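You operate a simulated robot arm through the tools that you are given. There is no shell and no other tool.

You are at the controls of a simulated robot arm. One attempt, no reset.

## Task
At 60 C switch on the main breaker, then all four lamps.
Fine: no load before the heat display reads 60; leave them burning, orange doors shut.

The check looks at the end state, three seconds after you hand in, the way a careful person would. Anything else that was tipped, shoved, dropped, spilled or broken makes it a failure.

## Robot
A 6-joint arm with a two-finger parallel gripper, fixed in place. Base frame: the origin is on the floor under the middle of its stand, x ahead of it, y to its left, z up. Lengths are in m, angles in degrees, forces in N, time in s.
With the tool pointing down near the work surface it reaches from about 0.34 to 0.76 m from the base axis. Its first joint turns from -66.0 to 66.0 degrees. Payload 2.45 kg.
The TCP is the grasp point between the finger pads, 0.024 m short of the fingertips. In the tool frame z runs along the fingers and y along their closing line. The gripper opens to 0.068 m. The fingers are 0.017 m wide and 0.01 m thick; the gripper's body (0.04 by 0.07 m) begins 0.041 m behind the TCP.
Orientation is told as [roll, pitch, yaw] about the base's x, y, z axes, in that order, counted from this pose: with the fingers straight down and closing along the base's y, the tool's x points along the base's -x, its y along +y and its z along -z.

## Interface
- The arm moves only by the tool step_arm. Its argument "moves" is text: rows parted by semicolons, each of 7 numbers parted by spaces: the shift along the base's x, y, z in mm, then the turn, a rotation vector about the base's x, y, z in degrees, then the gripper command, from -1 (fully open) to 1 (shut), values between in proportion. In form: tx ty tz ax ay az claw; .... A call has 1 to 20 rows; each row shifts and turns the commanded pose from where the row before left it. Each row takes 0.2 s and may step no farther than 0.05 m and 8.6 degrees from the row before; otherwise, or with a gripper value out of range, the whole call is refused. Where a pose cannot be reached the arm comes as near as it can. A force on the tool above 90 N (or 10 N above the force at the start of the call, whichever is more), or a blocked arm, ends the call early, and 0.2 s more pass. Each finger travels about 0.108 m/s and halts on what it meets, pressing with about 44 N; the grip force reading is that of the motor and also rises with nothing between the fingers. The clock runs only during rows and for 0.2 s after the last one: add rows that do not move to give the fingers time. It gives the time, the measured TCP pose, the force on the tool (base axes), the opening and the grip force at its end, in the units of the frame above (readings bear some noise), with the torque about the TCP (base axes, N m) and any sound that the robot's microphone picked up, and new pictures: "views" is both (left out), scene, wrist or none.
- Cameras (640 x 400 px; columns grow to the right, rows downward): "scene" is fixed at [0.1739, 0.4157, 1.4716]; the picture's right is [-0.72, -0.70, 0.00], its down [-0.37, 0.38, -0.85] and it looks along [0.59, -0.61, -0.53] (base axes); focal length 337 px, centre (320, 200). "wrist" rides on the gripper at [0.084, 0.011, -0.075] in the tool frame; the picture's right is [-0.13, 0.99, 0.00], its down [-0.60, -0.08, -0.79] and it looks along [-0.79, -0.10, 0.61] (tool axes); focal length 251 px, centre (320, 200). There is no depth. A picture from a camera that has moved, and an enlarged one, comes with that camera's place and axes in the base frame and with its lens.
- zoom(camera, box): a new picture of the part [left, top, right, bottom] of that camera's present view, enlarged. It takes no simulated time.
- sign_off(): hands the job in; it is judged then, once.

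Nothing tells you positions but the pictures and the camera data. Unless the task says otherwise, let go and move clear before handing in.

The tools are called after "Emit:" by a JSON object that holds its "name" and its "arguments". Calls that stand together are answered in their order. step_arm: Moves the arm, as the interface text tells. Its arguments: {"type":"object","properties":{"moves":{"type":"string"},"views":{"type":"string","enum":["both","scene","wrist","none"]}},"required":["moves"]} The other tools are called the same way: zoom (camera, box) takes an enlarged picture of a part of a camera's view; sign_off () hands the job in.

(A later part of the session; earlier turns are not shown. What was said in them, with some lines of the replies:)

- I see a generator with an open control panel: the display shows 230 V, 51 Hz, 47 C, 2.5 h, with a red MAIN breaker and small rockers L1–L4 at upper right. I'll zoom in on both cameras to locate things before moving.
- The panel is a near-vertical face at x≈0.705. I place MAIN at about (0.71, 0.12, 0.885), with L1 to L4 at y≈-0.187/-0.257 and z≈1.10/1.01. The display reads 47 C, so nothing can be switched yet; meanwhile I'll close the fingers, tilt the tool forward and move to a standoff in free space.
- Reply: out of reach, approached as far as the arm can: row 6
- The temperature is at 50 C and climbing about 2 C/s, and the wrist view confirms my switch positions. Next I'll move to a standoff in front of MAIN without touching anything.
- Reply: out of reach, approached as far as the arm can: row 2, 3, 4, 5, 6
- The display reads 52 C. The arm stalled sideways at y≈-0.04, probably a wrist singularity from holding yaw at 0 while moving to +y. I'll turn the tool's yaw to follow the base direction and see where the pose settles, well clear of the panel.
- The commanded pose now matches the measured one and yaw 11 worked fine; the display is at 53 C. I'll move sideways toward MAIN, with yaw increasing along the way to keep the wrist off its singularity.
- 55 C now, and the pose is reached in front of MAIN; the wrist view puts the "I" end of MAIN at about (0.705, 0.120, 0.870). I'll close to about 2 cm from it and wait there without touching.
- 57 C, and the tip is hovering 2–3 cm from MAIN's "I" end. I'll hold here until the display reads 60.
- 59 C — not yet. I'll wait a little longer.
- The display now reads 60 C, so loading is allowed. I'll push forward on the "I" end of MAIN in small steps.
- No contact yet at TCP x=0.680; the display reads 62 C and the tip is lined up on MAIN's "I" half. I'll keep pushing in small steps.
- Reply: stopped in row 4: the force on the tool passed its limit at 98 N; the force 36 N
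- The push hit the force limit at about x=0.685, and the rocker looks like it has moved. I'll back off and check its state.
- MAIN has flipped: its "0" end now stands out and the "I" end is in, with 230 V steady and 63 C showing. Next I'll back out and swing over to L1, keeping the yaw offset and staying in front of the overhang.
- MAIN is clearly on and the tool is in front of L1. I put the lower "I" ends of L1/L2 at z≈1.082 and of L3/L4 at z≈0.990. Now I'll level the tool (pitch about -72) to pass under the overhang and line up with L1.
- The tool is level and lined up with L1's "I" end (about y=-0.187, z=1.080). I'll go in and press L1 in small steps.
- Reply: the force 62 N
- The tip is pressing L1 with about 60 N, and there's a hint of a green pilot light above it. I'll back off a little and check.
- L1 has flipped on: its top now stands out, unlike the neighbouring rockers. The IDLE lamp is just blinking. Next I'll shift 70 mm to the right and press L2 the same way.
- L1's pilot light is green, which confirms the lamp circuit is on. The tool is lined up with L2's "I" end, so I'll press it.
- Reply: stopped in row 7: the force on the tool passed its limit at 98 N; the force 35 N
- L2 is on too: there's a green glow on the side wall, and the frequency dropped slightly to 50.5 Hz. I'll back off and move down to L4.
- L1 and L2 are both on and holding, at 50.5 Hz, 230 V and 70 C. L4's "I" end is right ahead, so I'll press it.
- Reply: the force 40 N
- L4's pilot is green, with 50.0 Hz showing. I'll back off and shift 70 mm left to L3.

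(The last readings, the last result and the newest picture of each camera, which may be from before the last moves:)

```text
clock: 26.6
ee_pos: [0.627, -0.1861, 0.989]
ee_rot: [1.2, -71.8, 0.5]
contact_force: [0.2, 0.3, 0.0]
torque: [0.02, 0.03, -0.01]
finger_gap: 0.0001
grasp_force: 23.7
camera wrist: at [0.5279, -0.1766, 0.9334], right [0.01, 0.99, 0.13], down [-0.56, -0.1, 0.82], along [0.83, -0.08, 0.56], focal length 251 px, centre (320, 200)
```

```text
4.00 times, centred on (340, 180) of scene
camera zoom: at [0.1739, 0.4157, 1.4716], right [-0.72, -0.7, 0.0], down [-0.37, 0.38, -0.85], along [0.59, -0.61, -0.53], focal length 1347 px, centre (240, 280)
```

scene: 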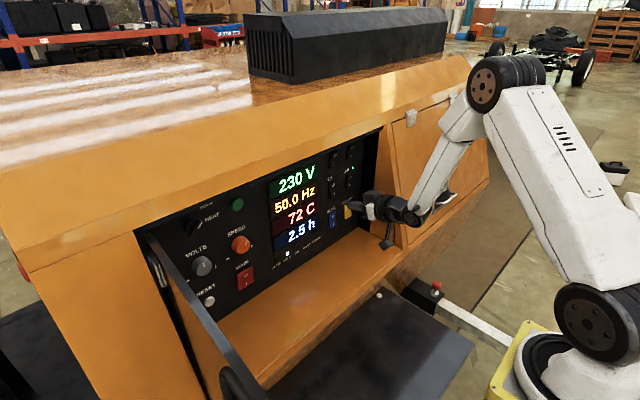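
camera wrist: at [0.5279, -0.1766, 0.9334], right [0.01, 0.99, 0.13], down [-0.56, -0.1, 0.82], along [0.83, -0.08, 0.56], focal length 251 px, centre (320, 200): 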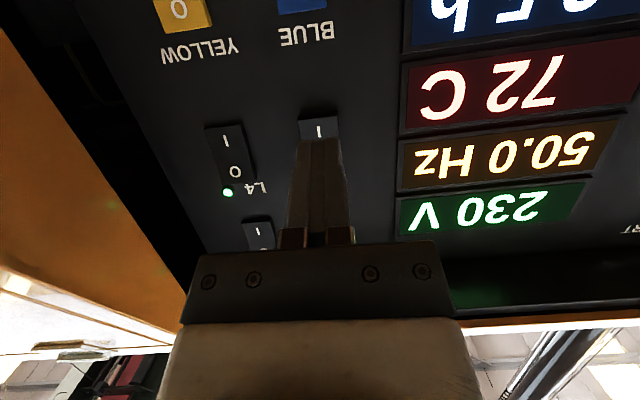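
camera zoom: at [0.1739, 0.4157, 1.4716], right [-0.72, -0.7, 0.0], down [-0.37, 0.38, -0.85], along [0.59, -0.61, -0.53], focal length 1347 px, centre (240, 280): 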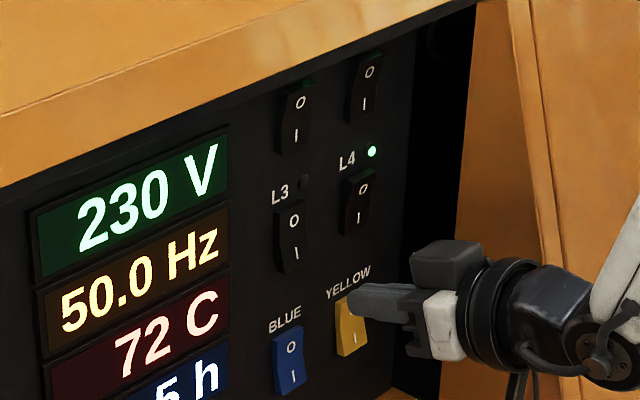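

L4 stays on, and L3's "I" end is directly ahead of the tip. Pressing L3 now.

Emit:
{"name": "step_arm", "arguments": {"moves": "35 -1 1 0 0 0 1; 8 0 0 0 0 0 1; 4 0 0 0 0 0 1; 4 0 0 0 0 0 1; 4 0 0 0 0 0 1; 3 0 0 0 0 0 1; 2 0 0 0 0 0 1", "views": "both"}}

Emit:
{"name": "zoom", "arguments": {"camera": "scene", "box": [260, 130, 420, 230]}}

```text
clock: 28.2
ee_pos: [0.6821, -0.1884, 0.9909]
ee_rot: [1.3, -71.7, 0.5]
contact_force: [-32.0, 3.1, 8.0]
torque: [-0.15, -0.25, 0.03]
finger_gap: 0.0002
grasp_force: 23.9
camera wrist: at [0.5837, -0.1779, 0.9345], right [0.01, 0.99, 0.13], down [-0.56, -0.1, 0.82], along [0.83, -0.08, 0.55], focal length 251 px, centre (320, 200)
```

scene: 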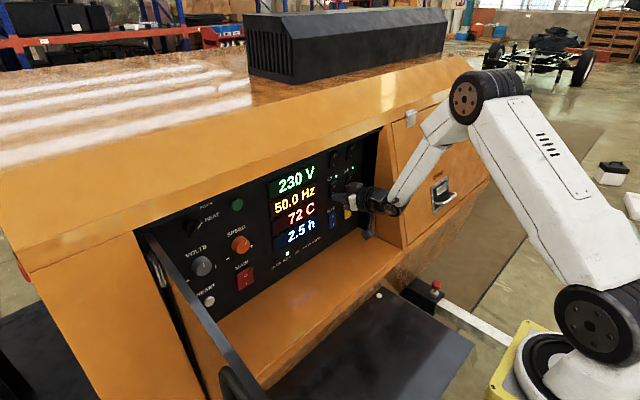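
wrist: 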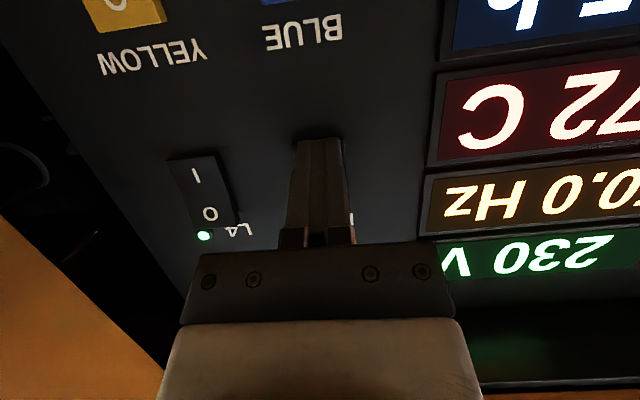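

```text
4.00 times, centred on (340, 180) of scene
camera zoom: at [0.1728, 0.4158, 1.4717], right [-0.72, -0.7, 0.0], down [-0.37, 0.38, -0.85], along [0.59, -0.61, -0.53], focal length 1347 px, centre (240, 280)
```

zoom: 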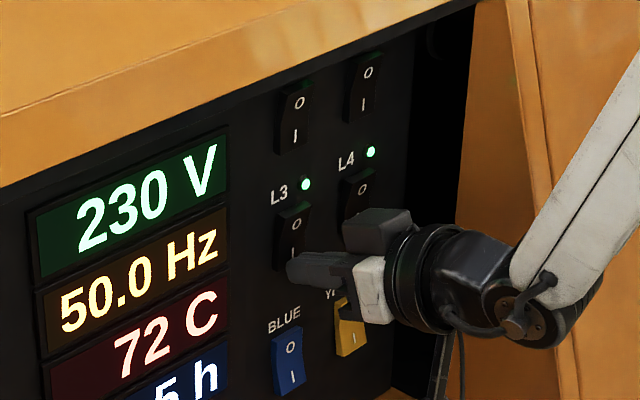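

L3's pilot is green as well. I'll back straight out, clear of the panel, then check that all four pilots and the main breaker hold.

Emit:
{"name": "step_arm", "arguments": {"moves": "-10 0 0 0 0 0 1; -25 0 0 0 0 0 1; -35 0 0 0 0 0 1; -35 0 0 0 0 0 1; -20 0 20 0 0 0 1; 0 0 30 0 7 0 1; 0 0 30 0 7 0 1; 0 40 0 0 7 0 1; 0 40 0 0 0 0 1; 0 0 0 0 0 0 1", "views": "both"}}

Emit:
{"name": "zoom", "arguments": {"camera": "scene", "box": [180, 130, 420, 310]}}

Emit:
{"name": "zoom", "arguments": {"camera": "wrist", "box": [60, 40, 380, 240]}}

```text
clock: 30.4
ee_pos: [0.5609, -0.1066, 1.0697]
ee_rot: [1.7, -50.7, 0.3]
contact_force: [0.5, 0.8, 0.6]
torque: [0.0, -0.02, 0.01]
finger_gap: 0.0
grasp_force: 23.6
camera wrist: at [0.4486, -0.0974, 1.0533], right [0.06, 0.99, 0.12], down [-0.23, -0.1, 0.97], along [0.97, -0.08, 0.22], focal length 251 px, centre (320, 200)
```

scene: 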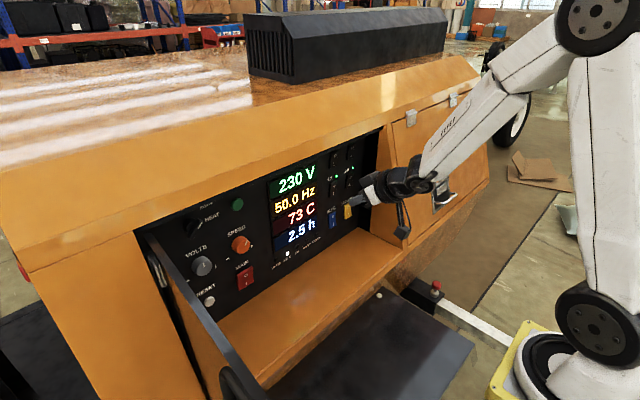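
wrist: 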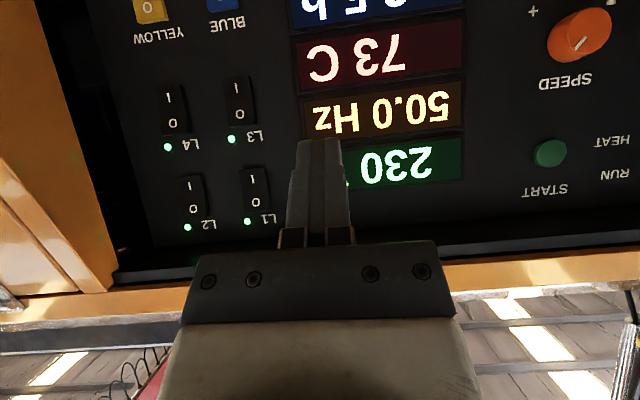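

```text
2.22 times, centred on (300, 220) of scene
camera zoom: at [0.1739, 0.4157, 1.4716], right [-0.72, -0.7, 0.0], down [-0.37, 0.38, -0.85], along [0.59, -0.61, -0.53], focal length 748 px, centre (364, 156)
```

zoom: 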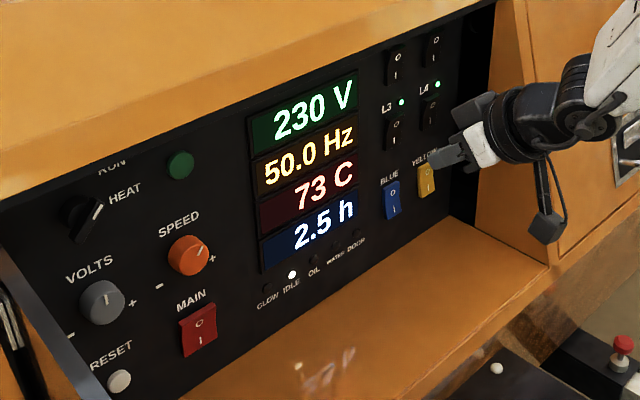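

```text
2.00 times, centred on (220, 140) of wrist
camera zoom: at [0.4486, -0.0974, 1.0533], right [0.06, 0.99, 0.12], down [-0.23, -0.1, 0.97], along [0.97, -0.08, 0.22], focal length 503 px, centre (520, 320)
```

zoom: 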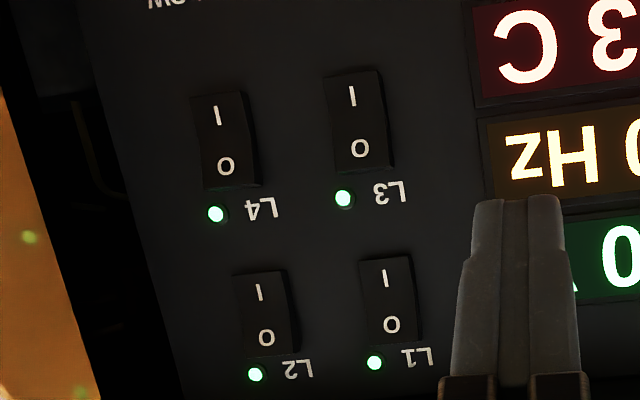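

All four pilots are green, MAIN is on, and the display reads 230 V, 50.0 Hz and 73 C. Before handing in I'll check the orange doors and move the arm further clear.

Emit:
{"name": "step_arm", "arguments": {"moves": "-20 0 20 0 7 0 1; -20 0 20 0 7 0 1; -20 -10 20 0 7 0 1; -20 -20 20 0 7 0 1; -10 -20 20 0 7 0 1; 0 0 0 0 0 0 0; 0 0 0 0 0 0 -1; 0 0 0 0 0 0 -1", "views": "both"}}

Emit:
{"name": "zoom", "arguments": {"camera": "scene", "box": [360, 70, 520, 260]}}

Emit:
{"name": "zoom", "arguments": {"camera": "scene", "box": [0, 200, 280, 400]}}

Emit:
{"name": "zoom", "arguments": {"camera": "scene", "box": [180, 130, 420, 310]}}

```text
clock: 32.2
ee_pos: [0.47, -0.1578, 1.1729]
ee_rot: [1.8, -15.7, 0.2]
contact_force: [0.0, 0.2, -0.1]
torque: [0.02, 0.01, 0.0]
finger_gap: 0.0678
grasp_force: 0.0
camera wrist: at [0.3686, -0.149, 1.2219], right [0.11, 0.99, 0.06], down [0.37, -0.1, 0.92], along [0.92, -0.08, -0.38], focal length 251 px, centre (320, 200)
```

scene: 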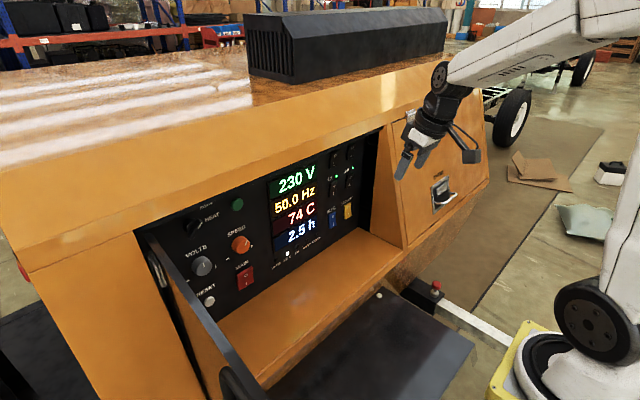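
wrist: 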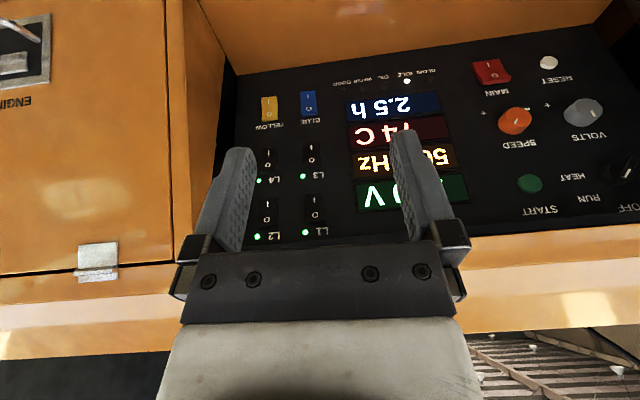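

```text
2.11 times, centred on (440, 165) of scene
camera zoom: at [0.1739, 0.4157, 1.4716], right [-0.72, -0.7, 0.0], down [-0.37, 0.38, -0.85], along [0.59, -0.61, -0.53], focal length 709 px, centre (67, 274)
```

zoom: 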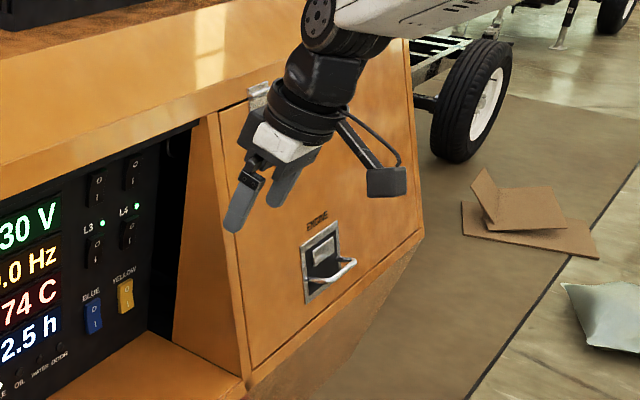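

```text
2.00 times, centred on (140, 300) of scene
camera zoom: at [0.1739, 0.4157, 1.4716], right [-0.72, -0.7, 0.0], down [-0.37, 0.38, -0.85], along [0.59, -0.61, -0.53], focal length 674 px, centre (680, 0)
```

zoom: 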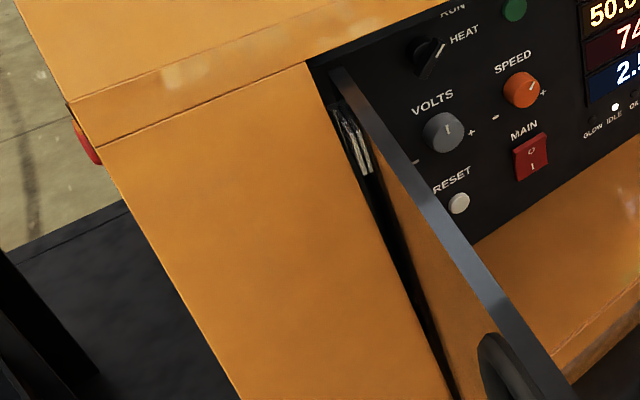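

```text
2.22 times, centred on (300, 220) of scene
camera zoom: at [0.1739, 0.4157, 1.4716], right [-0.72, -0.7, 0.0], down [-0.37, 0.38, -0.85], along [0.59, -0.61, -0.53], focal length 748 px, centre (364, 156)
```

zoom: 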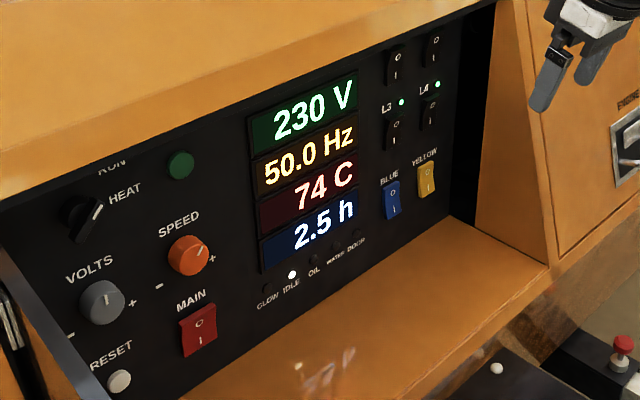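

Everything looks right: the ENGINE door is flush and shut, all pilots are lit, and the arm is clear with the gripper open. I'll wait a couple of seconds to confirm the state is stable.

Emit:
{"name": "step_arm", "arguments": {"moves": "0 0 0 0 0 0 -1; 0 0 0 0 0 0 -1; 0 0 0 0 0 0 -1; 0 0 0 0 0 0 -1; 0 0 0 0 0 0 -1; 0 0 0 0 0 0 -1; 0 0 0 0 0 0 -1; 0 0 0 0 0 0 -1; 0 0 0 0 0 0 -1; 0 0 0 0 0 0 -1", "views": "both"}}

Emit:
{"name": "zoom", "arguments": {"camera": "wrist", "box": [220, 60, 640, 260]}}

```text
clock: 34.4
ee_pos: [0.4708, -0.1584, 1.1721]
ee_rot: [1.8, -15.7, 0.1]
contact_force: [0.1, 0.8, -0.1]
torque: [-0.02, 0.01, -0.03]
finger_gap: 0.068
grasp_force: 0.1
camera wrist: at [0.3687, -0.149, 1.2218], right [0.11, 0.99, 0.06], down [0.37, -0.1, 0.92], along [0.92, -0.08, -0.38], focal length 251 px, centre (320, 200)
```

scene: 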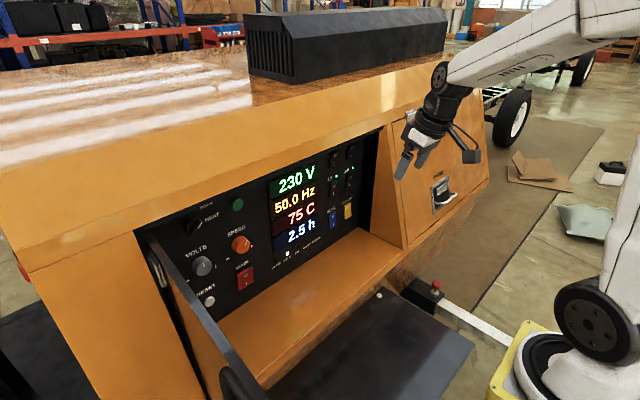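
wrist: 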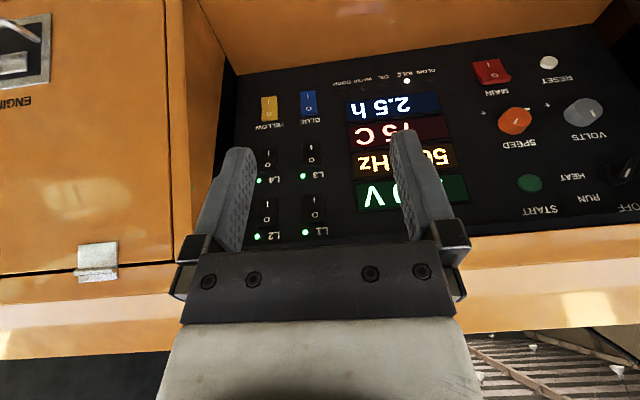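

```text
1.52 times, centred on (430, 160) of wrist
camera zoom: at [0.3687, -0.149, 1.2218], right [0.11, 0.99, 0.06], down [0.37, -0.1, 0.92], along [0.92, -0.08, -0.38], focal length 383 px, centre (152, 261)
```

zoom: 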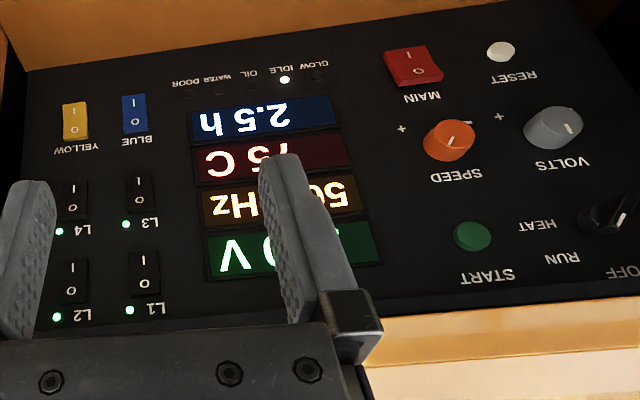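

The state is stable: MAIN is on and L1–L4 are all burning with green pilots, at 230 V, 50.0 Hz and 75 C. BLUE and YELLOW are untouched, the orange doors are shut and the arm is clear, so I'm handing in.

Emit:
{"name": "sign_off", "arguments": {}}

```text
The job is handed in.
```

The main breaker and all four lamps (L1–L4) are on, and I've handed the job in. I don't have the result of the check.

- **Timing:** I waited until the heat display read 60 C, then switched on the main breaker. The lamps followed one at a time: L1, L2, L4, then L3.
- **Last reading before hand-in:** all four green pilot lights were lit. The display showed 230 V, 50.0 Hz and 75 C, and held steady over a two-second check.
- **Left alone:** I didn't touch the BLUE and YELLOW switches, and the orange doors stayed shut. The arm is back from the panel with the gripper open.
- **Force limit:** two presses (main breaker and L2) briefly passed the 90 N limit, peaking at 98 N. Both switches went on normally, and I saw no damage.
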